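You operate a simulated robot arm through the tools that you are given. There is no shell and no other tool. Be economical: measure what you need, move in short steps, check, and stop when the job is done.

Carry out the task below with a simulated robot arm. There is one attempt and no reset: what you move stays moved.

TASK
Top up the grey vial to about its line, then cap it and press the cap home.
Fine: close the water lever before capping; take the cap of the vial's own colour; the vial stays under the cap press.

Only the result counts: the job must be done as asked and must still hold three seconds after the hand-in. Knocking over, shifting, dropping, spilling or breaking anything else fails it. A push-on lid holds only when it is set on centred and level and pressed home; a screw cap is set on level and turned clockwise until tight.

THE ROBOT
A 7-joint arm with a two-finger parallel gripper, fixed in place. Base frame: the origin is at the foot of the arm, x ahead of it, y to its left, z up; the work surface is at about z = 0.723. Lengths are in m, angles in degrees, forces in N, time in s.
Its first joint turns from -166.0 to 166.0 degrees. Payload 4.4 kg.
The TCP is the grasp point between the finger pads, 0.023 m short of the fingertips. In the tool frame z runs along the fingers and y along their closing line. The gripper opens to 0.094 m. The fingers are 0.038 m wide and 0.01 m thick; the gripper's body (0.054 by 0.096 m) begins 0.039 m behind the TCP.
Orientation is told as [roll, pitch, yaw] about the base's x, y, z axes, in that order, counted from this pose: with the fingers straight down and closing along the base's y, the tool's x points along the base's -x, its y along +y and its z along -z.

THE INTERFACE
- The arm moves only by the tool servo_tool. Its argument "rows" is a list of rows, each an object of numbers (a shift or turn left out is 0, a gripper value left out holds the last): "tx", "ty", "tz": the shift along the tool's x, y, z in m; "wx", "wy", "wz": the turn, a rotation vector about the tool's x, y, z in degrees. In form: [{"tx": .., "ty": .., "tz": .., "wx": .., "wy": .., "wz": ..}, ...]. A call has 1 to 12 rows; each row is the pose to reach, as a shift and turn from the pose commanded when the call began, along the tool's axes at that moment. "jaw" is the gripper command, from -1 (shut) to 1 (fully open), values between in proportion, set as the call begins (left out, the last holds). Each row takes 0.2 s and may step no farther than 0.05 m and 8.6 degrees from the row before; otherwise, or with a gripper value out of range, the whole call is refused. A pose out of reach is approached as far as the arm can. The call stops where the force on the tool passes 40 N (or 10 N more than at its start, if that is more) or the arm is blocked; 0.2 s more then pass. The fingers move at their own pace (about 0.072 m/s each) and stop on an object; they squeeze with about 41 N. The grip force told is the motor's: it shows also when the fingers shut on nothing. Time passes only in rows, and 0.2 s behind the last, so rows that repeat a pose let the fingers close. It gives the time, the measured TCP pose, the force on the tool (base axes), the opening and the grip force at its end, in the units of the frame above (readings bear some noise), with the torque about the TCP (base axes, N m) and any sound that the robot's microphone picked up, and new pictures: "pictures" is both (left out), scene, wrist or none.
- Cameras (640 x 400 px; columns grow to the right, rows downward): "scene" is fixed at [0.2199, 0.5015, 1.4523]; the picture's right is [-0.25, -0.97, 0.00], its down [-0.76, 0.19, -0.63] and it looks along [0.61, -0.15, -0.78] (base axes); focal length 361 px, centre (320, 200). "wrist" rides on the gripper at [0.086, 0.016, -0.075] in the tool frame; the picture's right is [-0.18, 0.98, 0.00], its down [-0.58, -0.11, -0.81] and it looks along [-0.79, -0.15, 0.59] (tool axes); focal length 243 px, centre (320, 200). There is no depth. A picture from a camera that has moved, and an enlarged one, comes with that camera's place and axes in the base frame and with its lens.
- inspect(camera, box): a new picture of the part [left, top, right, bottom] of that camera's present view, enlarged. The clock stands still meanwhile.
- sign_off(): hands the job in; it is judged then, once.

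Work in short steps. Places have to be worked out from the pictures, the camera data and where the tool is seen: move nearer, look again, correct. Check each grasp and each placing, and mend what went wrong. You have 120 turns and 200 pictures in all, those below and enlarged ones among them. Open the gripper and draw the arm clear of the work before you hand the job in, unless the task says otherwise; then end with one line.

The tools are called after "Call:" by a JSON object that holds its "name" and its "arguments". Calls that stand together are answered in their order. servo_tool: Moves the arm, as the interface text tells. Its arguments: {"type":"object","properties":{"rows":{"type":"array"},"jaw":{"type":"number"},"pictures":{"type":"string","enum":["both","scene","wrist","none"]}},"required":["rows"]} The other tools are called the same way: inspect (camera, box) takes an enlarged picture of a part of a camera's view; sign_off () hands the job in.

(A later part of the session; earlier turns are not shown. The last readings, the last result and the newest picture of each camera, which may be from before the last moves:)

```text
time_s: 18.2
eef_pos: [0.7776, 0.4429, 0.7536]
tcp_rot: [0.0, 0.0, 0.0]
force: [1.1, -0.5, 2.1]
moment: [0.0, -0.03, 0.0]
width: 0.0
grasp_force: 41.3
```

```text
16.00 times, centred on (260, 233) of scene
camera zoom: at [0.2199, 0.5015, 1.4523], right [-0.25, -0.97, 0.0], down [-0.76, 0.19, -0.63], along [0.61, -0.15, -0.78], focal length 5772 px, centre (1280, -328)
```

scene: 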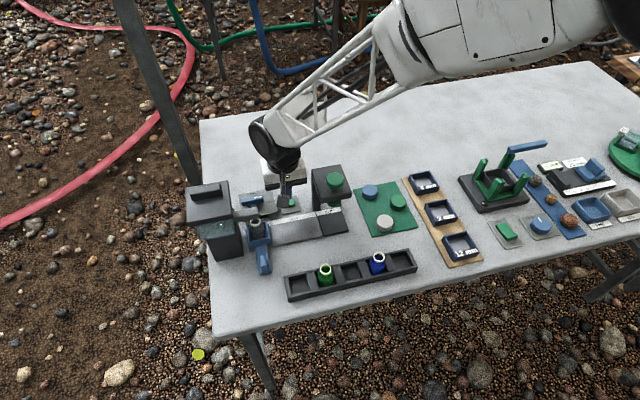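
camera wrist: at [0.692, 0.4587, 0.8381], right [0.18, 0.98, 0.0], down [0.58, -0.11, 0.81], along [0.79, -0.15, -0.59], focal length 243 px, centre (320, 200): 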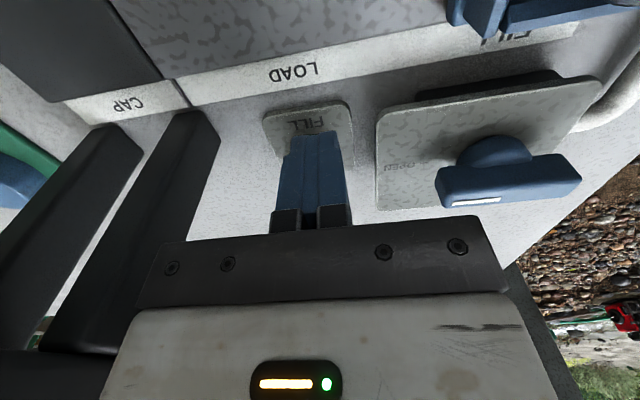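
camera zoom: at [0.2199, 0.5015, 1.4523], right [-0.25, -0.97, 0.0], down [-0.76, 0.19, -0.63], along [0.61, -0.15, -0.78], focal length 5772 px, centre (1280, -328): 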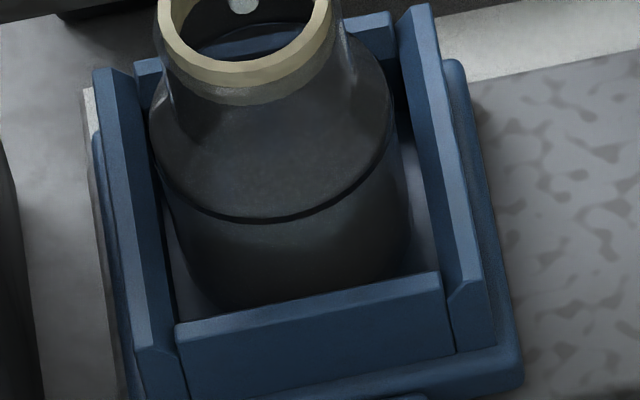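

The level is hard to read in this light. I'll release the button to pause the flow and compare carefully.

Call:
{"name": "servo_tool", "arguments": {"rows": [{"tz": -0.01}], "pictures": "none"}}

Call:
{"name": "inspect", "arguments": {"camera": "scene", "box": [246, 214, 270, 240]}}

```text
time_s: 18.6
eef_pos: [0.7782, 0.4418, 0.7648]
tcp_rot: [-0.1, 0.0, 0.0]
force: [-0.2, 0.1, -0.2]
moment: [0.0, -0.05, 0.05]
width: 0.0
grasp_force: 41.1
```

```text
15.38 times, centred on (258, 227) of scene
camera zoom: at [0.2199, 0.5015, 1.4523], right [-0.25, -0.97, 0.0], down [-0.76, 0.19, -0.63], along [0.61, -0.15, -0.78], focal length 5550 px, centre (1274, -215)
```

zoom: 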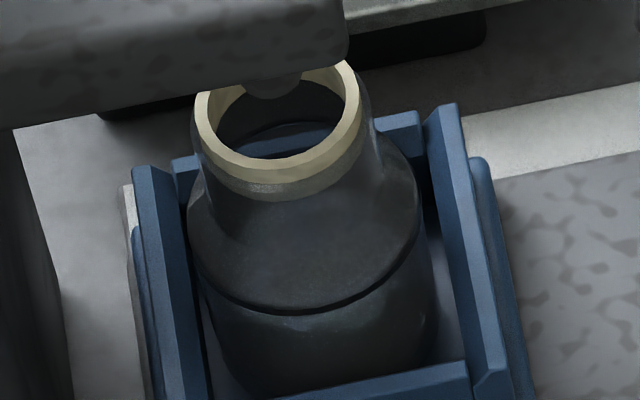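

Flow is momentary, and it stopped on release. I'll move back in front with the gripper open to view the vial more from the side.

Call:
{"name": "servo_tool", "arguments": {"rows": [{"tz": -0.045}, {"tz": -0.09}, {"tz": -0.135}, {"tz": -0.165}, {"tx": 0.045, "ty": 0.01, "tz": -0.165}, {"tx": 0.09, "ty": 0.02, "tz": -0.165}, {"tx": 0.135, "ty": 0.03, "tz": -0.165}, {"tx": 0.18, "ty": 0.04, "tz": -0.15}, {"tx": 0.22, "ty": 0.055, "tz": -0.125}, {"tx": 0.245, "ty": 0.065, "tz": -0.085}], "jaw": 1, "pictures": "wrist"}}

Call:
{"name": "inspect", "arguments": {"camera": "wrist", "box": [270, 130, 398, 220]}}

```text
time_s: 20.8
eef_pos: [0.5338, 0.5069, 0.8503]
tcp_rot: [0.1, 0.0, 0.0]
force: [-0.6, 0.4, 0.3]
moment: [0.01, 0.0, -0.01]
width: 0.0939
grasp_force: 0.0
camera wrist: at [0.4477, 0.5244, 0.9241], right [0.18, 0.98, 0.0], down [0.58, -0.11, 0.81], along [0.79, -0.15, -0.59], focal length 243 px, centre (320, 200)
```

wrist: 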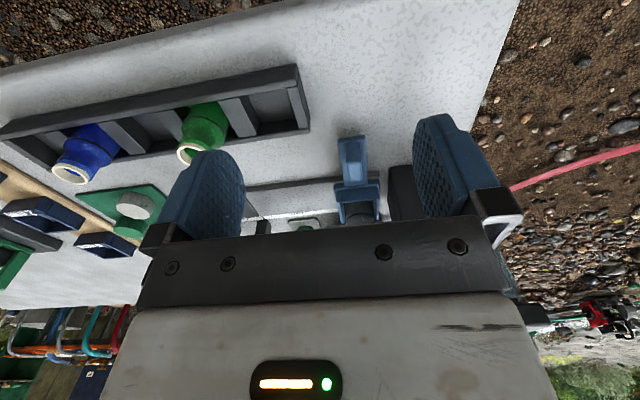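

```text
4.44 times, centred on (334, 175) of wrist
camera zoom: at [0.4477, 0.5244, 0.9241], right [0.18, 0.98, 0.0], down [0.58, -0.11, 0.81], along [0.79, -0.15, -0.59], focal length 1078 px, centre (258, 311)
```

zoom: 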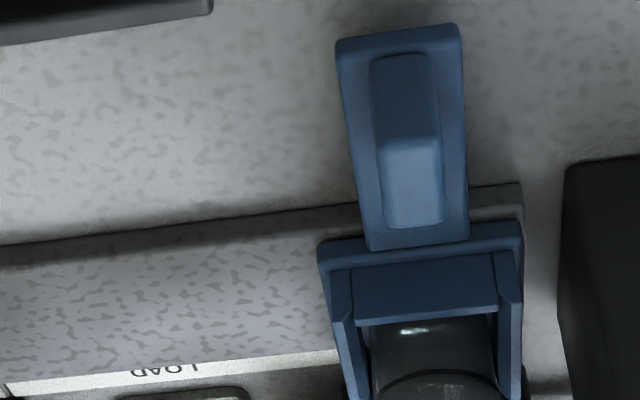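

I'll raise a bit and go closer so the vial isn't hidden behind the gripper body.

Call:
{"name": "servo_tool", "arguments": {"rows": [{"tx": -0.02, "tz": -0.03}, {"tx": -0.035, "tz": -0.05, "ty": 0.01}], "pictures": "none"}}

Call:
{"name": "inspect", "arguments": {"camera": "wrist", "box": [310, 150, 390, 210]}}

Call:
{"name": "inspect", "arguments": {"camera": "wrist", "box": [335, 170, 371, 200]}}

```text
time_s: 21.4
eef_pos: [0.569, 0.517, 0.8997]
tcp_rot: [0.1, 0.0, -0.1]
force: [0.0, 0.4, -0.3]
moment: [-0.02, 0.02, 0.02]
width: 0.0942
grasp_force: 0.0
```

```text
6.67 times, centred on (350, 180) of wrist
camera zoom: at [0.4835, 0.5342, 0.9728], right [0.18, 0.98, 0.0], down [0.58, -0.11, 0.81], along [0.79, -0.15, -0.59], focal length 1618 px, centre (120, 333)
```

zoom: 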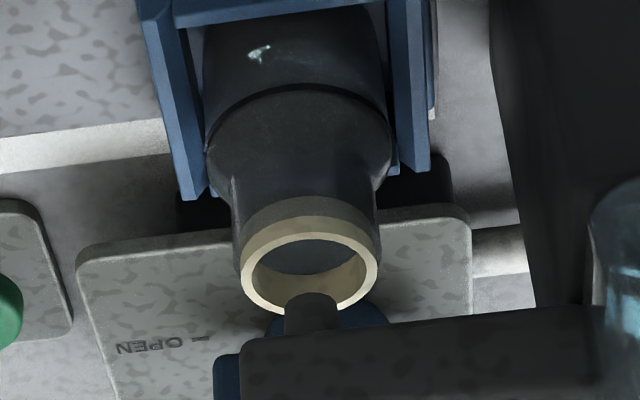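

```text
13.33 times, centred on (353, 185) of wrist
camera zoom: at [0.4835, 0.5342, 0.9728], right [0.18, 0.98, 0.0], down [0.58, -0.11, 0.81], along [0.79, -0.15, -0.59], focal length 3235 px, centre (-120, 400)
```

zoom: 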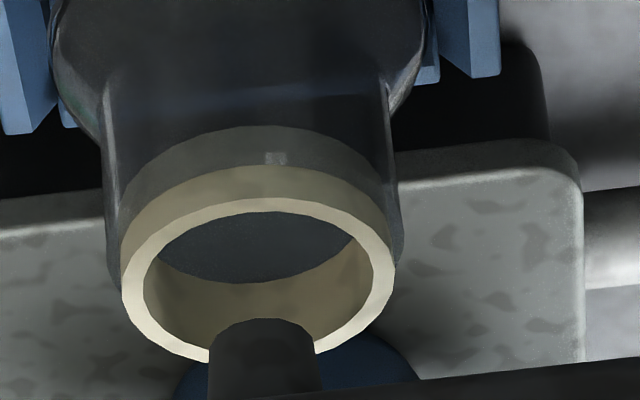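

Call:
{"name": "inspect", "arguments": {"camera": "wrist", "box": [332, 144, 364, 174]}}

```text
13.33 times, centred on (348, 159) of wrist
camera zoom: at [0.4835, 0.5342, 0.9728], right [0.18, 0.98, 0.0], down [0.58, -0.11, 0.81], along [0.79, -0.15, -0.59], focal length 3235 px, centre (-53, 747)
```

zoom: 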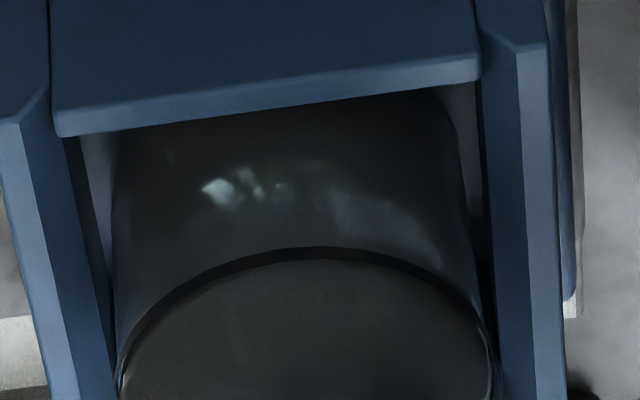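

The water seems to sit several mm below the line, with a faint arc parallel to it. I'll go back and dispense more, with measured time.

Call:
{"name": "servo_tool", "arguments": {"rows": [{"ty": -0.035, "tz": -0.03}, {"tx": -0.03, "ty": -0.065, "tz": -0.04}, {"tx": -0.075, "ty": -0.07, "tz": -0.04}, {"tx": -0.12, "ty": -0.075, "tz": -0.04}, {"tx": -0.165, "ty": -0.075, "tz": -0.04}, {"tx": -0.211, "ty": -0.075, "tz": -0.03}, {"tx": -0.211, "ty": -0.075, "tz": 0.015}, {"tx": -0.211, "ty": -0.075, "tz": 0.06}, {"tx": -0.211, "ty": -0.075, "tz": 0.105}, {"tx": -0.211, "ty": -0.075, "tz": 0.135}], "jaw": -1, "pictures": "none"}}

Call:
{"name": "inspect", "arguments": {"camera": "scene", "box": [252, 224, 268, 242]}}

```text
time_s: 23.6
eef_pos: [0.7799, 0.4409, 0.7632]
tcp_rot: [0.0, 0.0, -0.1]
force: [-0.2, 0.5, 0.3]
moment: [0.02, 0.0, -0.02]
width: 0.0003
grasp_force: 41.2
```

```text
16.00 times, centred on (260, 233) of scene
camera zoom: at [0.2199, 0.5015, 1.4523], right [-0.25, -0.97, 0.0], down [-0.76, 0.19, -0.63], along [0.61, -0.15, -0.78], focal length 5772 px, centre (1280, -328)
```

zoom: 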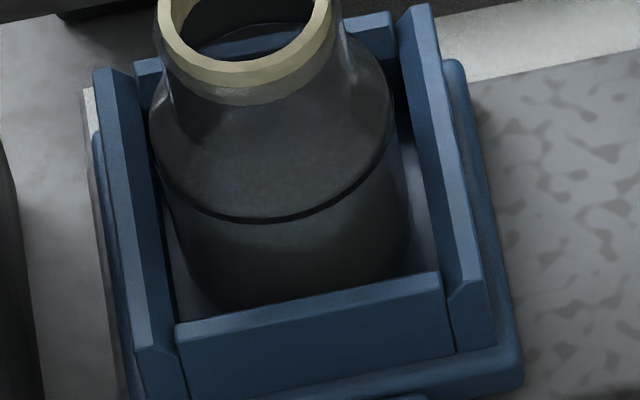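

Call:
{"name": "servo_tool", "arguments": {"rows": [{"tz": 0.0095}, {"tz": 0.0095}, {"tz": 0.0095}, {"tz": 0.0095}, {"tz": 0.0095}, {"tz": 0.0095}, {"tz": 0}], "pictures": "none"}}

Call:
{"name": "inspect", "arguments": {"camera": "scene", "box": [252, 224, 268, 242]}}

```text
time_s: 25.2
eef_pos: [0.78, 0.4425, 0.7634]
tcp_rot: [0.0, 0.1, 0.0]
force: [0.7, -0.3, -0.6]
moment: [0.0, -0.03, -0.01]
width: 0.0002
grasp_force: 41.2
heard: click, click
```

```text
16.00 times, centred on (260, 233) of scene
camera zoom: at [0.2199, 0.5015, 1.4523], right [-0.25, -0.97, 0.0], down [-0.76, 0.19, -0.63], along [0.61, -0.15, -0.78], focal length 5772 px, centre (1280, -328)
```

zoom: 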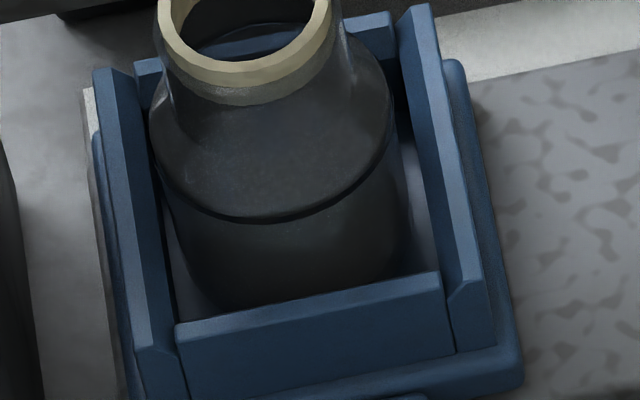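

The band below the line has darkened, so the level rose. I'll check from the front with the wrist camera again.

Call:
{"name": "servo_tool", "arguments": {"rows": [{"tz": -0.045}, {"tz": -0.09}, {"tz": -0.135}, {"tz": -0.165}, {"tx": 0.045, "ty": 0.01, "tz": -0.165}, {"tx": 0.09, "ty": 0.02, "tz": -0.165}, {"tx": 0.135, "ty": 0.03, "tz": -0.165}, {"tx": 0.18, "ty": 0.045, "tz": -0.15}, {"tx": 0.211, "ty": 0.075, "tz": -0.135}], "jaw": 1, "pictures": "none"}}

Call:
{"name": "inspect", "arguments": {"camera": "wrist", "box": [332, 144, 364, 174]}}

Call:
{"name": "inspect", "arguments": {"camera": "wrist", "box": [325, 140, 385, 200]}}

```text
time_s: 27.2
eef_pos: [0.5685, 0.5168, 0.9005]
tcp_rot: [0.0, 0.1, -0.1]
force: [-0.2, 0.5, 0.3]
moment: [-0.01, 0.0, -0.03]
width: 0.0939
grasp_force: 0.1
```

```text
13.33 times, centred on (348, 159) of wrist
camera zoom: at [0.482, 0.5334, 0.9742], right [0.19, 0.98, 0.0], down [0.58, -0.11, 0.81], along [0.79, -0.15, -0.59], focal length 3235 px, centre (-53, 747)
```

zoom: 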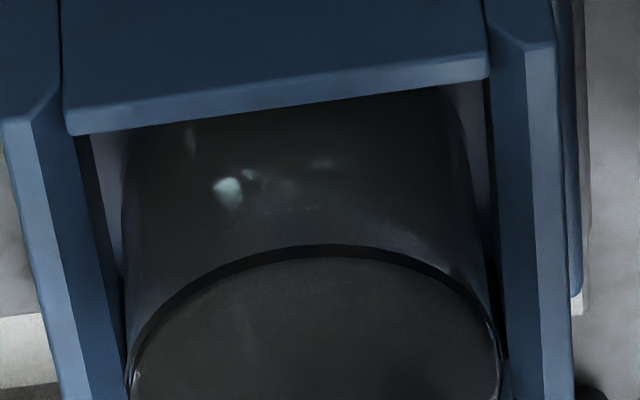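

```text
6.67 times, centred on (355, 170) of wrist
camera zoom: at [0.482, 0.5334, 0.9742], right [0.19, 0.98, 0.0], down [0.58, -0.11, 0.81], along [0.79, -0.15, -0.59], focal length 1618 px, centre (87, 400)
```

zoom: 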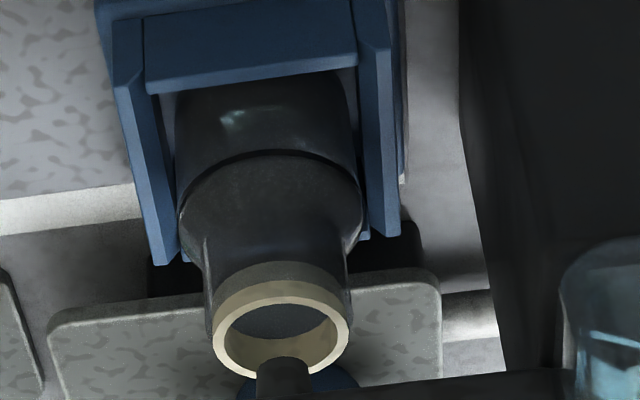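

Call:
{"name": "inspect", "arguments": {"camera": "wrist", "box": [338, 150, 362, 166]}}

Call:
{"name": "inspect", "arguments": {"camera": "wrist", "box": [338, 174, 362, 196]}}

```text
16.00 times, centred on (350, 158) of wrist
camera zoom: at [0.482, 0.5334, 0.9742], right [0.19, 0.98, 0.0], down [0.58, -0.11, 0.81], along [0.79, -0.15, -0.59], focal length 3882 px, centre (-160, 872)
```

zoom: 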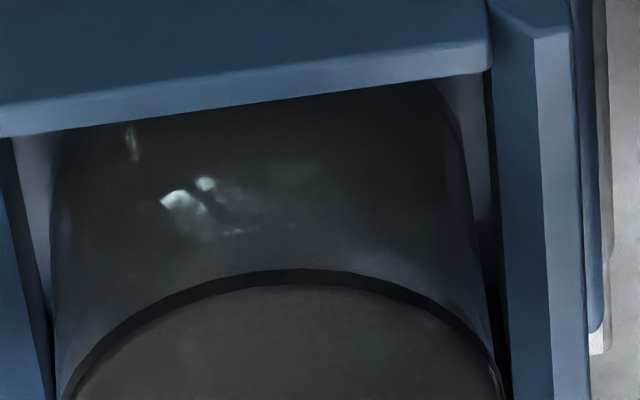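

```text
16.00 times, centred on (350, 185) of wrist
camera zoom: at [0.482, 0.5334, 0.9742], right [0.19, 0.98, 0.0], down [0.58, -0.11, 0.81], along [0.79, -0.15, -0.59], focal length 3882 px, centre (-160, 440)
```

zoom: 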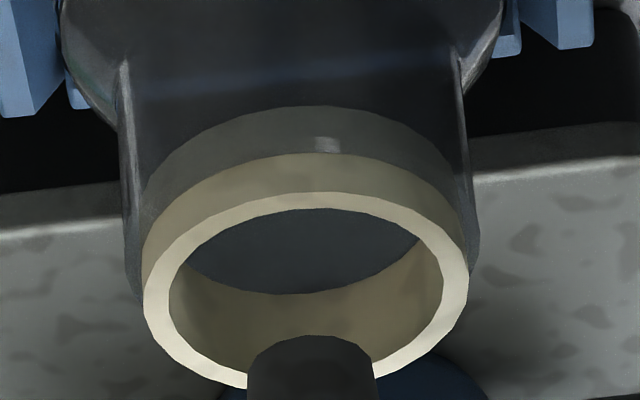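

Frame noise makes this ambiguous. I'll tilt the tool so the camera looks flatter, nearly from the side.

Call:
{"name": "servo_tool", "arguments": {"rows": [{"tx": -0.005, "ty": -0.007, "tz": 0.02, "wy": -8}, {"tx": -0.01, "ty": -0.014, "tz": 0.04, "wy": -16}, {"tx": -0.015, "ty": -0.02, "tz": 0.065, "wy": -24}, {"tx": -0.02, "ty": -0.027, "tz": 0.085, "wy": -28}], "pictures": "wrist"}}

```text
time_s: 28.2
eef_pos: [0.5894, 0.4923, 0.8153]
tcp_rot: [0.1, -28.0, -0.1]
force: [0.1, -0.4, 0.9]
moment: [-0.01, 0.03, 0.01]
width: 0.0942
grasp_force: 0.0
camera wrist: at [0.4782, 0.5081, 0.8399], right [0.16, 0.98, 0.09], down [0.13, -0.11, 0.98], along [0.98, -0.15, -0.15], focal length 243 px, centre (320, 200)
```

wrist: 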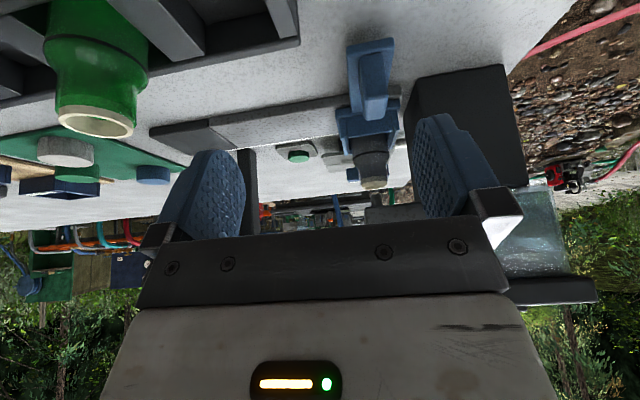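

Call:
{"name": "inspect", "arguments": {"camera": "wrist", "box": [350, 125, 398, 195]}}

Call:
{"name": "inspect", "arguments": {"camera": "wrist", "box": [356, 136, 388, 160]}}

```text
5.71 times, centred on (374, 160) of wrist
camera zoom: at [0.4782, 0.5081, 0.8399], right [0.16, 0.98, 0.09], down [0.13, -0.11, 0.98], along [0.98, -0.15, -0.15], focal length 1386 px, centre (11, 429)
```

zoom: 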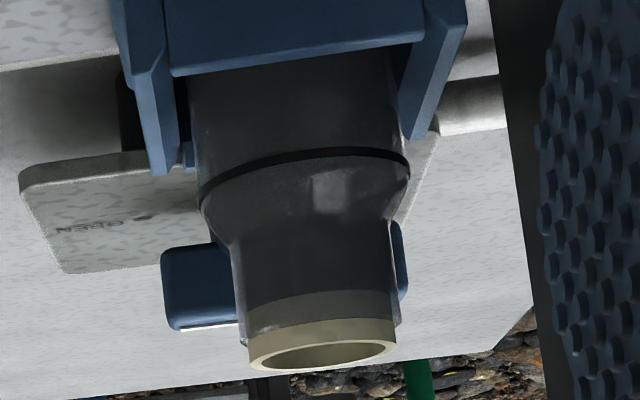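

```text
16.00 times, centred on (372, 148) of wrist
camera zoom: at [0.4782, 0.5081, 0.8399], right [0.16, 0.98, 0.09], down [0.13, -0.11, 0.98], along [0.98, -0.15, -0.15], focal length 3882 px, centre (-512, 1032)
```

zoom: 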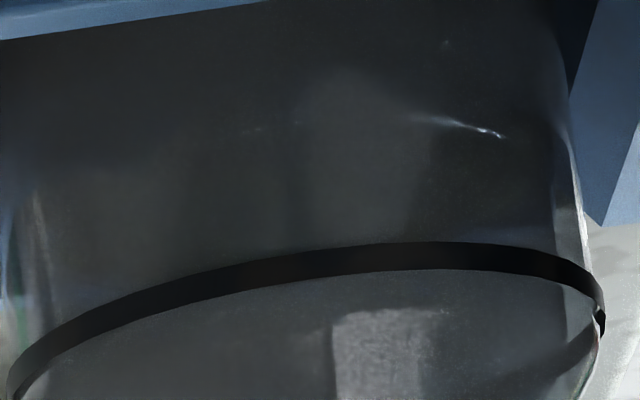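

Call:
{"name": "inspect", "arguments": {"camera": "wrist", "box": [358, 134, 386, 150]}}

Call:
{"name": "inspect", "arguments": {"camera": "wrist", "box": [352, 130, 394, 160]}}

```text
16.00 times, centred on (372, 142) of wrist
camera zoom: at [0.4782, 0.5081, 0.8399], right [0.16, 0.98, 0.09], down [0.13, -0.11, 0.98], along [0.98, -0.15, -0.15], focal length 3882 px, centre (-512, 1128)
```

zoom: 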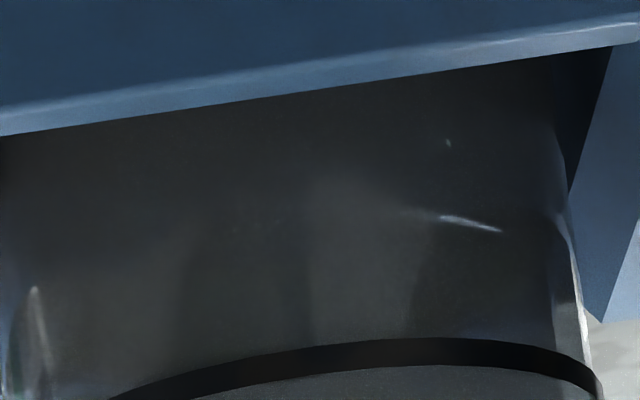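

```text
13.33 times, centred on (373, 145) of wrist
camera zoom: at [0.4782, 0.5081, 0.8399], right [0.16, 0.98, 0.09], down [0.13, -0.11, 0.98], along [0.98, -0.15, -0.15], focal length 3235 px, centre (-387, 933)
```

zoom: 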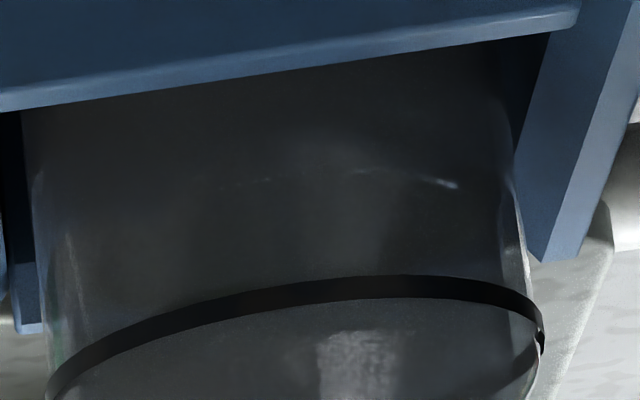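

Now clear: an arc glint from the water surface lies parallel to the line, about 8 mm below it. I'll return and dispense another ~1.2 s, then measure the rise.

Call:
{"name": "servo_tool", "arguments": {"rows": [{"tx": -0.0147, "ty": -0.0125, "tz": -0.0275, "wy": 7}, {"tx": -0.0294, "ty": -0.025, "tz": -0.055, "wy": 14}, {"tx": -0.044, "ty": -0.0375, "tz": -0.0825, "wy": 21}, {"tx": -0.0587, "ty": -0.05, "tz": -0.11, "wy": 28}], "jaw": -1, "pictures": "none"}}

```text
time_s: 29.2
eef_pos: [0.588, 0.438, 0.939]
tcp_rot: [-0.1, 0.1, -0.1]
force: [0.7, 0.3, 0.5]
moment: [-0.02, 0.0, 0.0]
width: 0.0
grasp_force: 41.1
```

Call:
{"name": "servo_tool", "arguments": {"rows": [{"tx": -0.045}, {"tx": -0.09}, {"tx": -0.135, "ty": 0.002}, {"tx": -0.18, "ty": 0.003}, {"tx": -0.191, "ty": 0.003, "tz": 0.04}, {"tx": -0.191, "ty": 0.003, "tz": 0.085}, {"tx": -0.191, "ty": 0.003, "tz": 0.13}, {"tx": -0.191, "ty": 0.003, "tz": 0.16}, {"tx": -0.191, "ty": 0.003, "tz": 0.175}], "pictures": "none"}}

Call:
{"name": "servo_tool", "arguments": {"rows": [{"tz": 0.0105}, {"tz": 0.0105}, {"tz": 0.0105}, {"tz": 0.0105}, {"tz": 0.0105}, {"tz": 0.0105}, {"tz": 0}], "pictures": "none"}}

Call:
{"name": "servo_tool", "arguments": {"rows": [{"tz": -0.045}, {"tz": -0.09}, {"tz": -0.135}, {"tz": -0.175}, {"tx": 0.045, "tz": -0.175}, {"tx": 0.09, "tz": -0.175}, {"tx": 0.135, "tz": -0.175}, {"tx": 0.18, "tz": -0.175}, {"tx": 0.191, "tz": -0.175}], "jaw": 1, "pictures": "none"}}

Call:
{"name": "servo_tool", "arguments": {"rows": [{"ty": 0.0125, "tz": 0.031, "wy": -7}, {"ty": 0.025, "tz": 0.0625, "wy": -14}, {"ty": 0.0375, "tz": 0.094, "wy": -21}, {"ty": 0.05, "tz": 0.124, "wy": -28}], "pictures": "none"}}

Call:
{"name": "inspect", "arguments": {"camera": "wrist", "box": [352, 130, 394, 160]}}

```text
time_s: 31.2
eef_pos: [0.7786, 0.4418, 0.7637]
tcp_rot: [0.0, -0.1, 0.0]
force: [-0.7, -0.1, 0.8]
moment: [0.01, -0.01, -0.03]
width: 0.0
grasp_force: 40.6
```

```text
time_s: 32.8
eef_pos: [0.7783, 0.4424, 0.7615]
tcp_rot: [-0.1, 0.0, 0.0]
force: [-0.1, 0.0, -0.3]
moment: [0.02, 0.0, 0.01]
width: 0.0002
grasp_force: 41.1
heard: click
```

```text
time_s: 34.8
eef_pos: [0.5872, 0.4411, 0.9373]
tcp_rot: [0.0, 0.0, 0.0]
force: [-0.1, 0.1, 0.4]
moment: [0.01, -0.02, 0.03]
width: 0.0939
grasp_force: 0.1
```

```text
time_s: 35.8
eef_pos: [0.5898, 0.4919, 0.8138]
tcp_rot: [0.0, -28.1, 0.0]
force: [-0.2, 0.2, -0.2]
moment: [-0.03, -0.01, -0.01]
width: 0.0938
grasp_force: 0.0
```

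```text
13.33 times, centred on (373, 145) of wrist
camera zoom: at [0.4786, 0.5082, 0.8379], right [0.16, 0.98, 0.09], down [0.13, -0.11, 0.98], along [0.98, -0.15, -0.15], focal length 3235 px, centre (-387, 933)
```

zoom: 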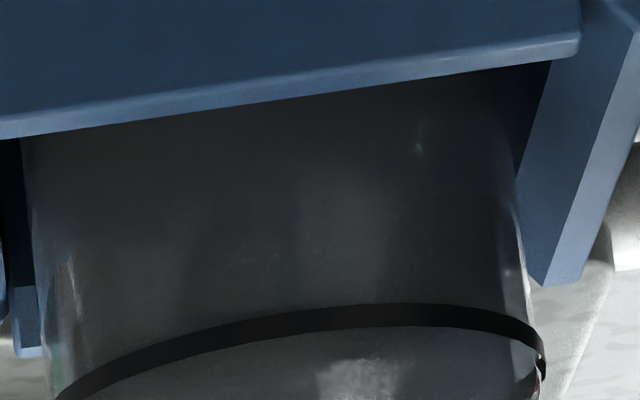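

Call:
{"name": "inspect", "arguments": {"camera": "wrist", "box": [360, 142, 384, 160]}}

Call:
{"name": "inspect", "arguments": {"camera": "wrist", "box": [345, 125, 405, 195]}}

```text
16.00 times, centred on (372, 151) of wrist
camera zoom: at [0.4786, 0.5082, 0.8379], right [0.16, 0.98, 0.09], down [0.13, -0.11, 0.98], along [0.98, -0.15, -0.15], focal length 3882 px, centre (-512, 984)
```

zoom: 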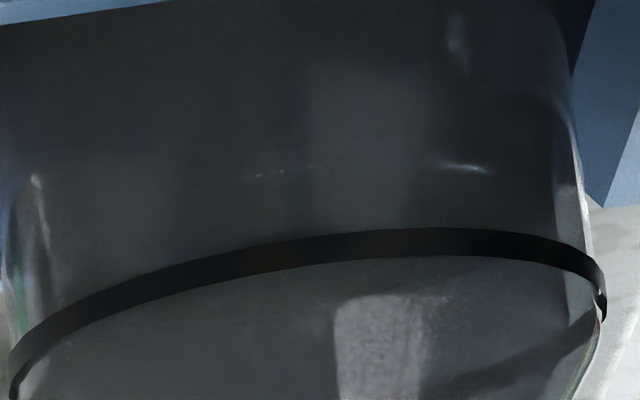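

```text
5.71 times, centred on (375, 160) of wrist
camera zoom: at [0.4786, 0.5082, 0.8379], right [0.16, 0.98, 0.09], down [0.13, -0.11, 0.98], along [0.98, -0.15, -0.15], focal length 1386 px, centre (6, 429)
```

zoom: 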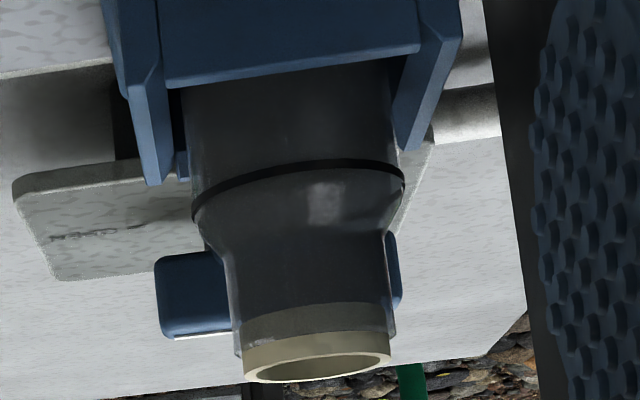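

Now readable: the gap to the line fell from about 130 px to about 72 px with a ~1.1 s press. One more press of ~1.3 s should reach the line.

Call:
{"name": "servo_tool", "arguments": {"rows": [{"tx": -0.0147, "ty": -0.0125, "tz": -0.0275, "wy": 7}, {"tx": -0.0294, "ty": -0.025, "tz": -0.055, "wy": 14}, {"tx": -0.044, "ty": -0.0375, "tz": -0.0825, "wy": 21}, {"tx": -0.0587, "ty": -0.05, "tz": -0.11, "wy": 28}], "jaw": -1, "pictures": "none"}}

Call:
{"name": "servo_tool", "arguments": {"rows": [{"tx": -0.045}, {"tx": -0.09}, {"tx": -0.135, "ty": 0.001}, {"tx": -0.18, "ty": 0.001}, {"tx": -0.191, "ty": 0.001, "tz": 0.04}, {"tx": -0.191, "ty": 0.001, "tz": 0.085}, {"tx": -0.191, "ty": 0.001, "tz": 0.13}, {"tx": -0.191, "ty": 0.001, "tz": 0.16}, {"tx": -0.191, "ty": 0.001, "tz": 0.175}], "pictures": "none"}}

Call:
{"name": "servo_tool", "arguments": {"rows": [{"tz": 0.0105}, {"tz": 0.0105}, {"tz": 0.0105}, {"tz": 0.0105}, {"tz": 0.0105}, {"tz": 0.0105}, {"tz": 0.0105}, {"tz": 0}], "pictures": "none"}}

Call:
{"name": "servo_tool", "arguments": {"rows": [{"tz": -0.045}, {"tz": -0.09}, {"tz": -0.135}, {"tz": -0.175}, {"tx": 0.045, "tz": -0.175}, {"tx": 0.09, "tz": -0.175}, {"tx": 0.135, "tz": -0.175}, {"tx": 0.18, "tz": -0.175}, {"tx": 0.191, "tz": -0.175}], "jaw": 1, "pictures": "none"}}

Call:
{"name": "servo_tool", "arguments": {"rows": [{"ty": 0.0125, "tz": 0.031, "wy": -7}, {"ty": 0.025, "tz": 0.0625, "wy": -14}, {"ty": 0.0375, "tz": 0.094, "wy": -21}, {"ty": 0.05, "tz": 0.124, "wy": -28}], "pictures": "none"}}

Call:
{"name": "inspect", "arguments": {"camera": "wrist", "box": [360, 142, 384, 160]}}

Call:
{"name": "inspect", "arguments": {"camera": "wrist", "box": [345, 135, 400, 175]}}

```text
time_s: 36.8
eef_pos: [0.5877, 0.4414, 0.938]
tcp_rot: [0.0, 0.1, 0.0]
force: [0.0, 0.6, -0.2]
moment: [0.05, -0.04, -0.01]
width: 0.0
grasp_force: 41.0
```

```text
time_s: 38.8
eef_pos: [0.7785, 0.4447, 0.7652]
tcp_rot: [0.0, 0.0, 0.0]
force: [-0.3, 0.5, 0.0]
moment: [0.0, 0.0, -0.01]
width: 0.0002
grasp_force: 41.4
```

```text
time_s: 40.6
eef_pos: [0.7797, 0.4437, 0.7645]
tcp_rot: [0.0, 0.0, 0.0]
force: [0.7, 0.5, 0.4]
moment: [-0.02, 0.02, 0.0]
width: 0.0
grasp_force: 41.2
heard: click, click
```

```text
time_s: 42.6
eef_pos: [0.5891, 0.4447, 0.9407]
tcp_rot: [0.0, -0.1, 0.0]
force: [-0.9, -0.5, 0.6]
moment: [-0.01, 0.05, -0.05]
width: 0.094
grasp_force: 0.0
```

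```text
time_s: 43.6
eef_pos: [0.5905, 0.4937, 0.818]
tcp_rot: [0.0, -28.2, 0.1]
force: [-0.2, -0.4, 0.5]
moment: [-0.05, -0.01, 0.0]
width: 0.0942
grasp_force: 0.1
```

```text
16.00 times, centred on (372, 151) of wrist
camera zoom: at [0.4791, 0.5104, 0.8423], right [0.16, 0.98, 0.09], down [0.13, -0.11, 0.98], along [0.98, -0.15, -0.15], focal length 3882 px, centre (-512, 984)
```

zoom: 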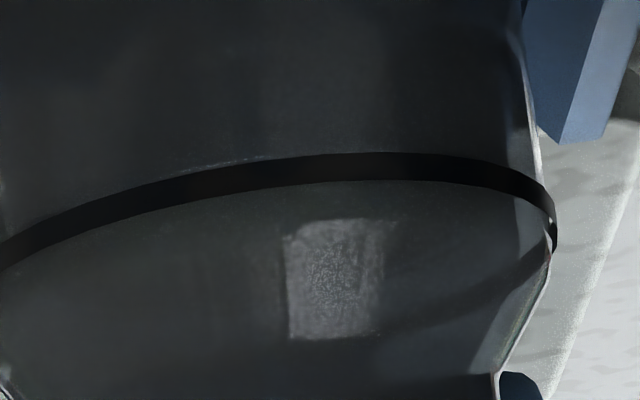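

```text
10.00 times, centred on (372, 155) of wrist
camera zoom: at [0.4791, 0.5104, 0.8423], right [0.16, 0.98, 0.09], down [0.13, -0.11, 0.98], along [0.98, -0.15, -0.15], focal length 2426 px, centre (-205, 650)
```

zoom: 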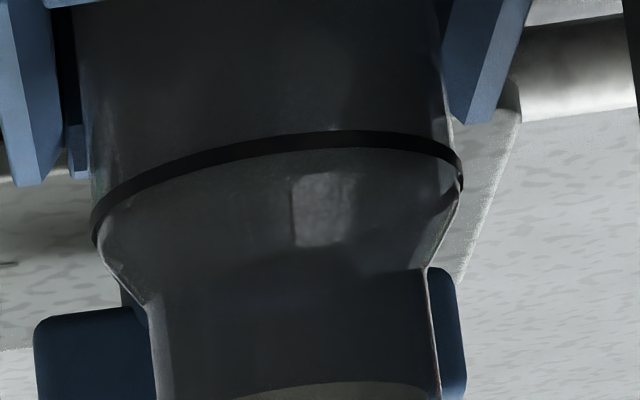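

The surface glint now sits at the line, so filling is done. Next I'll close the lever (pivot ≈ (0.805, 0.531)). I'll yaw the tool +90° so the camera bracket faces −y, away from the spout, and push the lever end from its −x side toward +x.

Call:
{"name": "servo_tool", "arguments": {"rows": [{"tx": -0.0147, "ty": -0.0125, "tz": -0.0275, "wy": 7}, {"tx": -0.0294, "ty": -0.025, "tz": -0.055, "wy": 14}, {"tx": -0.044, "ty": -0.0375, "tz": -0.0825, "wy": 21}, {"tx": -0.0587, "ty": -0.05, "tz": -0.11, "wy": 28}], "jaw": -1, "pictures": "none"}}

Call:
{"name": "servo_tool", "arguments": {"rows": [{"tx": -0.02, "wz": -8.2, "tz": -0.01}, {"tx": -0.04, "wz": -16.4, "tz": -0.02}, {"tx": -0.06, "wz": -24.6, "tz": -0.02}, {"tx": -0.08, "wz": -32.8, "tz": -0.02}, {"tx": -0.1, "wz": -41, "tz": -0.02}, {"tx": -0.12, "wz": -49.2, "tz": -0.02}, {"tx": -0.14, "wz": -57.4, "tz": -0.02}, {"tx": -0.16, "ty": 0.01, "wz": -65.6, "tz": -0.02}, {"tx": -0.175, "ty": 0.02, "wz": -73.8, "tz": -0.02}, {"tx": -0.185, "ty": 0.03, "wz": -82, "tz": -0.02}, {"tx": -0.193, "ty": 0.045, "wz": -90, "tz": -0.02}], "pictures": "both"}}

```text
time_s: 44.6
eef_pos: [0.5878, 0.4423, 0.9412]
tcp_rot: [0.0, 0.1, 0.0]
force: [-0.1, -0.2, -0.6]
moment: [0.03, -0.03, -0.01]
width: 0.0
grasp_force: 41.2
```

```text
time_s: 47.0
eef_pos: [0.7831, 0.4893, 0.9608]
tcp_rot: [0.0, 0.1, 90.0]
force: [0.4, -0.1, -0.1]
moment: [-0.02, -0.04, 0.02]
width: 0.0002
grasp_force: 40.6
camera wrist: at [0.766, 0.4033, 1.0346], right [-0.98, 0.18, 0.0], down [0.11, 0.58, 0.81], along [0.15, 0.79, -0.59], focal length 243 px, centre (320, 200)
```

scene: 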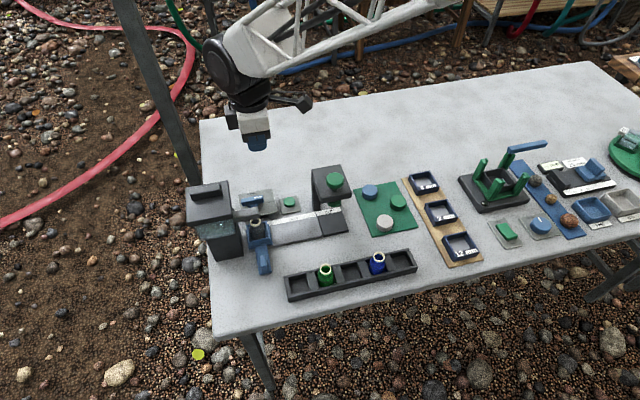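
wrist: 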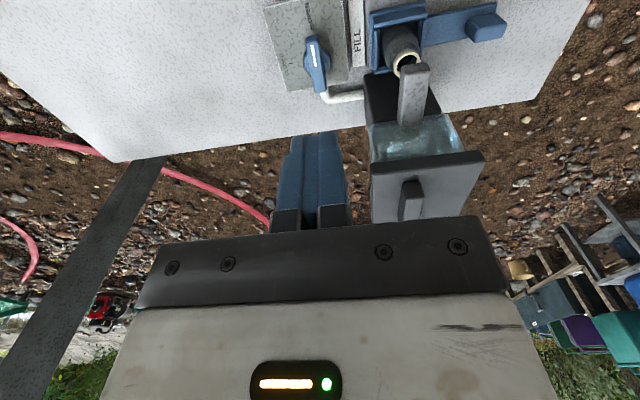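

Call:
{"name": "servo_tool", "arguments": {"rows": [{"tx": 0.004, "ty": 0.008, "tz": 0.04}, {"tx": 0.004, "ty": 0.01, "tz": 0.085}, {"tx": 0.004, "ty": 0.01, "tz": 0.125}], "pictures": "both"}}

Call:
{"name": "inspect", "arguments": {"camera": "scene", "box": [220, 165, 320, 235]}}

```text
time_s: 47.8
eef_pos: [0.7736, 0.4852, 0.834]
tcp_rot: [-0.1, -0.1, 90.0]
force: [0.0, 0.1, 0.8]
moment: [-0.03, 0.03, 0.02]
width: 0.0
grasp_force: 41.1
camera wrist: at [0.7565, 0.3997, 0.9085], right [-0.98, 0.18, 0.0], down [0.11, 0.58, 0.81], along [0.15, 0.79, -0.59], focal length 243 px, centre (320, 200)
```

scene: 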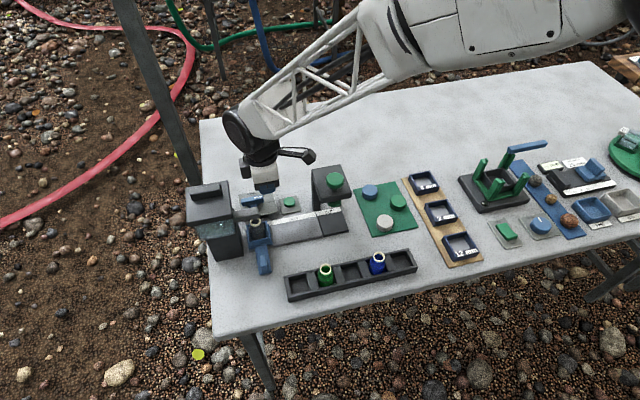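
wrist: 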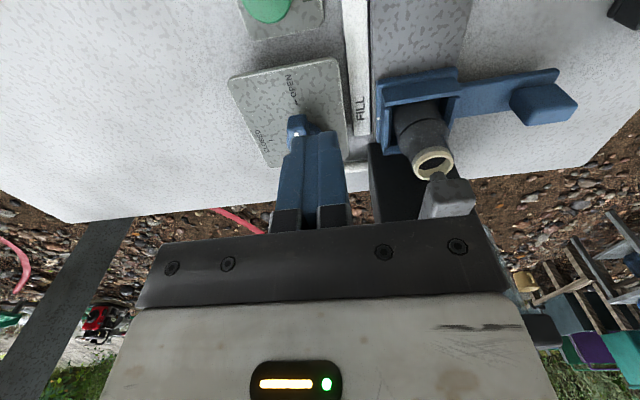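

```text
5.71 times, centred on (270, 200) of scene
camera zoom: at [0.2199, 0.5015, 1.4523], right [-0.25, -0.97, 0.0], down [-0.76, 0.19, -0.63], along [0.61, -0.15, -0.78], focal length 2062 px, centre (606, 200)
```

zoom: 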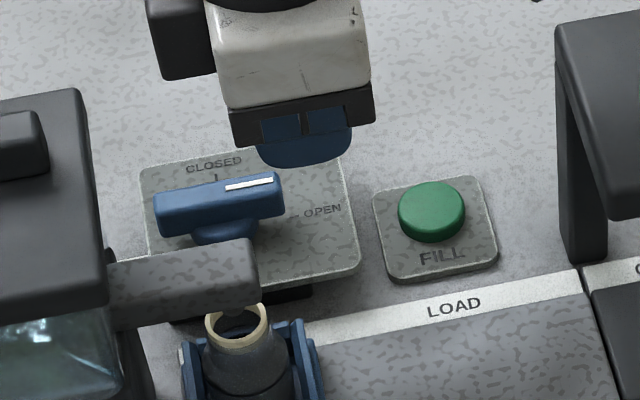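

The bar's −y end is at about (0.795, 0.503). Pushing from the side brings the body close to the spout, so I'll straddle and grip the bar's near half instead and rotate it.

Call:
{"name": "servo_tool", "arguments": {"rows": [{"tx": -0.027, "ty": -0.0234}, {"tx": -0.027, "ty": -0.0234, "tz": 0.02}, {"tx": -0.027, "ty": -0.0234, "tz": 0.03}], "jaw": -0.1, "pictures": "both"}}

Call:
{"name": "inspect", "arguments": {"camera": "scene", "box": [220, 165, 320, 235]}}

Call:
{"name": "inspect", "arguments": {"camera": "wrist", "box": [250, 70, 370, 190]}}

```text
time_s: 48.6
eef_pos: [0.7953, 0.512, 0.8052]
tcp_rot: [0.0, 0.0, 90.0]
force: [0.6, -0.6, 0.5]
moment: [0.02, 0.0, 0.01]
width: 0.0421
grasp_force: 0.1
camera wrist: at [0.7795, 0.4265, 0.8792], right [-0.98, 0.18, 0.0], down [0.11, 0.58, 0.81], along [0.15, 0.79, -0.59], focal length 243 px, centre (320, 200)
```

scene: 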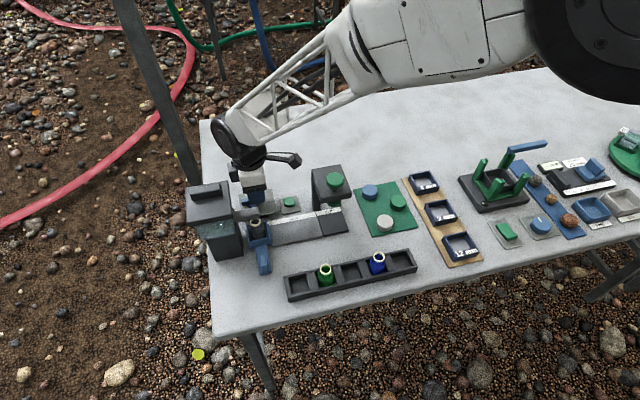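
wrist: 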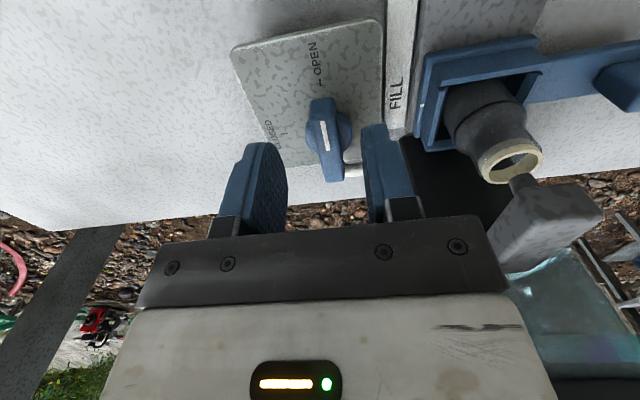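

```text
5.71 times, centred on (270, 200) of scene
camera zoom: at [0.2199, 0.5015, 1.4523], right [-0.25, -0.97, 0.0], down [-0.76, 0.19, -0.63], along [0.61, -0.15, -0.78], focal length 2062 px, centre (606, 200)
```

zoom: 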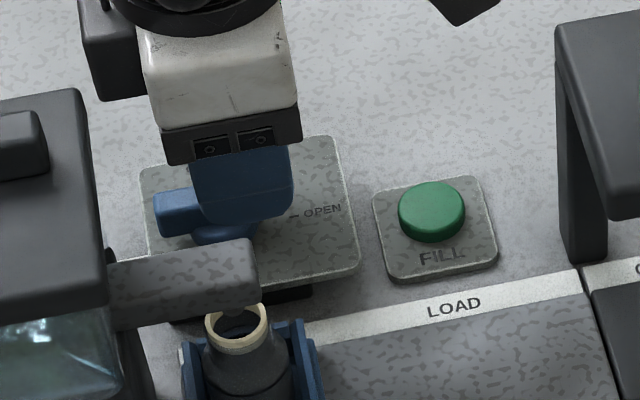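

```text
3.33 times, centred on (310, 130) of wrist
camera zoom: at [0.7795, 0.4265, 0.8792], right [-0.98, 0.18, 0.0], down [0.11, 0.58, 0.81], along [0.15, 0.79, -0.59], focal length 809 px, centre (353, 433)
```

zoom: 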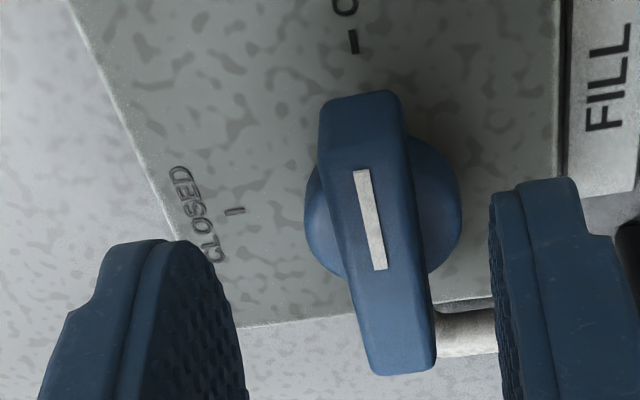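

The mark clearly points to OPEN. The pivot is about (0.794, 0.535) and the bar is centred between the fingers. I'll descend and grip.

Call:
{"name": "servo_tool", "arguments": {"rows": [{"tz": 0.02, "ty": 0.001}, {"tz": 0.037, "ty": 0.001}], "pictures": "none"}}

Call:
{"name": "servo_tool", "arguments": {"rows": [{"tz": 0}, {"tz": 0}, {"tz": 0}], "jaw": -1, "pictures": "wrist"}}

```text
time_s: 49.2
eef_pos: [0.7956, 0.5108, 0.77]
tcp_rot: [-0.1, 0.0, 90.0]
force: [-2.0, -7.8, 17.4]
moment: [-0.52, 0.49, 0.23]
width: 0.0434
grasp_force: 1.1
```

```text
time_s: 49.6
eef_pos: [0.7934, 0.5134, 0.77]
tcp_rot: [0.1, 0.1, 90.2]
force: [-31.0, -6.2, 18.4]
moment: [-0.78, 0.63, 0.41]
width: 0.0294
grasp_force: 40.8
stopped in row 1: the force on the tool passed its limit at 49 N (the readings are from after the stop); the commanded pose is now the measured one
camera wrist: at [0.7766, 0.4272, 0.8439], right [-0.98, 0.18, 0.0], down [0.11, 0.58, 0.81], along [0.15, 0.79, -0.59], focal length 243 px, centre (320, 200)
```

wrist: 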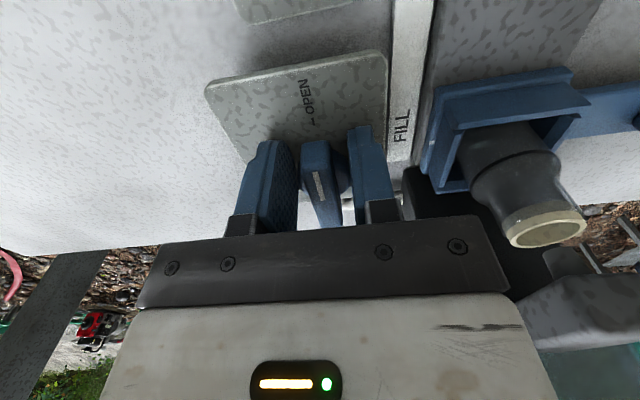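

The tips are against the wide hub (0.0294), so the bar is higher than judged. I'll open, rise 12 mm and re-grip.

Call:
{"name": "servo_tool", "arguments": {"rows": [{"tz": 0}, {"tz": -0.006}, {"tz": -0.013}, {"tz": -0.013}], "jaw": -0.1, "pictures": "none"}}

Call:
{"name": "servo_tool", "arguments": {"rows": [{"tz": 0}, {"tz": 0}, {"tz": 0}], "jaw": -1, "pictures": "both"}}

```text
time_s: 50.6
eef_pos: [0.7945, 0.5126, 0.7837]
tcp_rot: [0.1, -0.1, 90.0]
force: [0.4, -0.2, -0.2]
moment: [0.0, -0.02, 0.0]
width: 0.0424
grasp_force: 0.1
```

```text
time_s: 51.4
eef_pos: [0.7916, 0.5121, 0.7826]
tcp_rot: [0.2, 0.0, 90.0]
force: [-11.1, -1.0, 4.9]
moment: [0.31, 0.23, 0.12]
width: 0.0297
grasp_force: 44.8
stopped in row 3: the force on the tool passed its limit at 42 N (the readings are from after the stop); the commanded pose is now the measured one
camera wrist: at [0.7766, 0.4268, 0.8566], right [-0.98, 0.18, 0.0], down [0.11, 0.58, 0.81], along [0.15, 0.79, -0.59], focal length 243 px, centre (320, 200)
```

scene: 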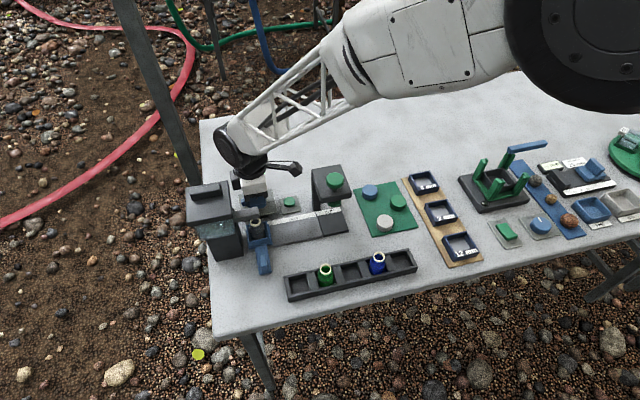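
wrist: 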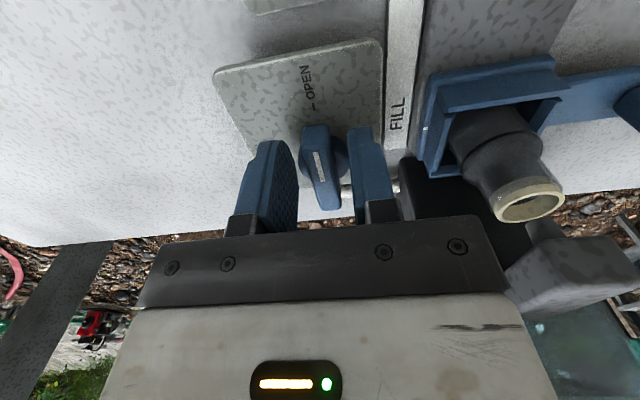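

The hub's −x side is blocking the right finger. I'll open, shift to −y, clear of the hub, and grip only the bar's end.

Call:
{"name": "servo_tool", "arguments": {"rows": [{"tz": 0}, {"tz": 0}, {"tx": 0.007, "ty": 0.001}, {"tx": 0.014, "ty": 0.002}, {"tx": 0.014, "ty": 0.002, "tz": 0.006}], "jaw": -0.1, "pictures": "none"}}

Call:
{"name": "servo_tool", "arguments": {"rows": [{"tz": 0}, {"tz": 0}, {"tz": 0}], "jaw": -1, "pictures": "wrist"}}

```text
time_s: 52.6
eef_pos: [0.7914, 0.4981, 0.7764]
tcp_rot: [0.2, 0.1, 90.2]
force: [0.4, 0.8, -0.8]
moment: [0.0, -0.01, 0.0]
width: 0.0423
grasp_force: 0.2
```

```text
time_s: 53.5
eef_pos: [0.7916, 0.496, 0.7767]
tcp_rot: [0.1, 0.1, 90.0]
force: [1.6, -25.8, 7.7]
moment: [-1.05, 0.13, -0.04]
width: 0.0219
grasp_force: 45.2
stopped in row 3: the force on the tool passed its limit at 42 N (the readings are from after the stop); the commanded pose is now the measured one
camera wrist: at [0.7763, 0.4105, 0.851], right [-0.98, 0.18, 0.0], down [0.11, 0.58, 0.8], along [0.15, 0.79, -0.59], focal length 243 px, centre (320, 200)
```

wrist: 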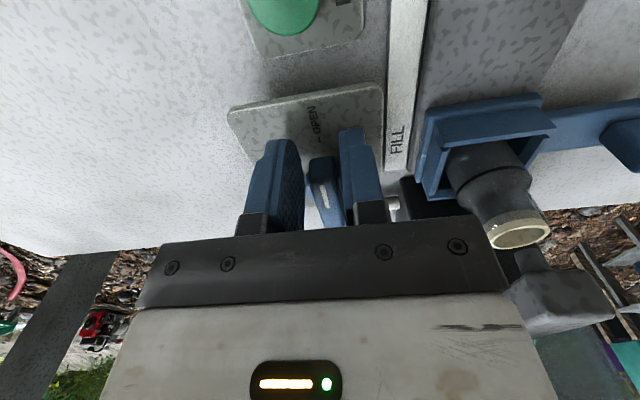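

Still catching the rounded hub, so the bar must be above about z 0.76. I'll open, raise to about 0.789 and re-grip at this y.

Call:
{"name": "servo_tool", "arguments": {"rows": [{"tz": 0}, {"tz": 0}, {"tz": -0.006}, {"tz": -0.0125}, {"tz": -0.0125, "tx": -0.002}], "jaw": -0.1, "pictures": "none"}}

Call:
{"name": "servo_tool", "arguments": {"rows": [{"tz": 0}, {"tz": 0}, {"tz": 0}], "jaw": -1, "pictures": "wrist"}}

Call:
{"name": "inspect", "arguments": {"camera": "scene", "box": [220, 165, 320, 235]}}

```text
time_s: 54.7
eef_pos: [0.7916, 0.4995, 0.7895]
tcp_rot: [0.1, 0.1, 90.0]
force: [-0.2, -0.6, -0.1]
moment: [-0.04, 0.03, 0.01]
width: 0.0423
grasp_force: 0.0
```

```text
time_s: 55.5
eef_pos: [0.7915, 0.4989, 0.7898]
tcp_rot: [0.1, 0.2, 90.0]
force: [-0.9, 0.7, 1.1]
moment: [0.06, 0.01, 0.0]
width: 0.014
grasp_force: 44.3
camera wrist: at [0.7764, 0.4136, 0.8638], right [-0.98, 0.18, 0.0], down [0.11, 0.58, 0.81], along [0.15, 0.79, -0.59], focal length 243 px, centre (320, 200)
```

wrist: 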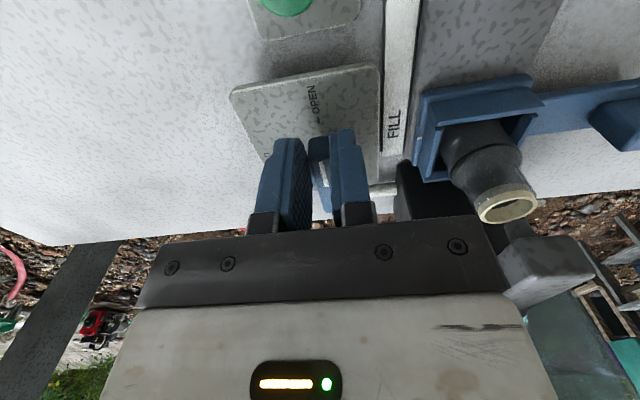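

```text
5.71 times, centred on (270, 200) of scene
camera zoom: at [0.2199, 0.5015, 1.4523], right [-0.25, -0.97, 0.0], down [-0.76, 0.19, -0.63], along [0.61, -0.15, -0.78], focal length 2062 px, centre (606, 200)
```

zoom: 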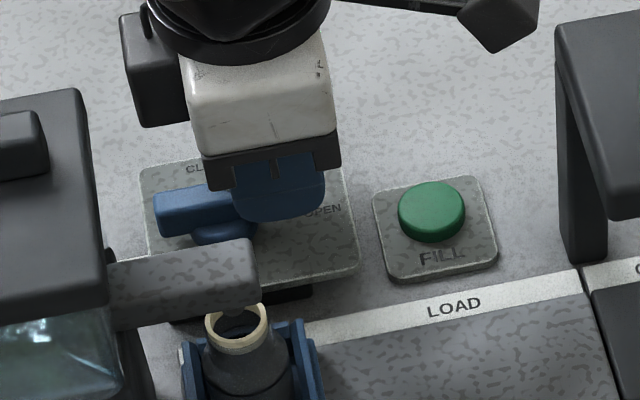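

Now the bar itself is held (0.014) with no side force. I'll begin rotating CCW about the pivot at about (0.7915, 0.528), in small steps.

Call:
{"name": "servo_tool", "arguments": {"rows": [{"tx": -0.0003, "ty": -0.0038, "wz": -7.5}, {"tx": -0.001, "ty": -0.0075, "wz": -15}, {"tx": -0.0022, "ty": -0.0111, "wz": -22.5}], "pictures": "none"}}

```text
time_s: 56.5
eef_pos: [0.802, 0.5017, 0.7909]
tcp_rot: [0.3, 0.1, 112.7]
force: [-9.0, -4.2, 7.4]
moment: [0.21, 0.3, 0.29]
width: 0.0141
grasp_force: 44.6
stopped in row 3: the force on the tool passed its limit at 48 N (the readings are from after the stop); the commanded pose is now the measured one
```

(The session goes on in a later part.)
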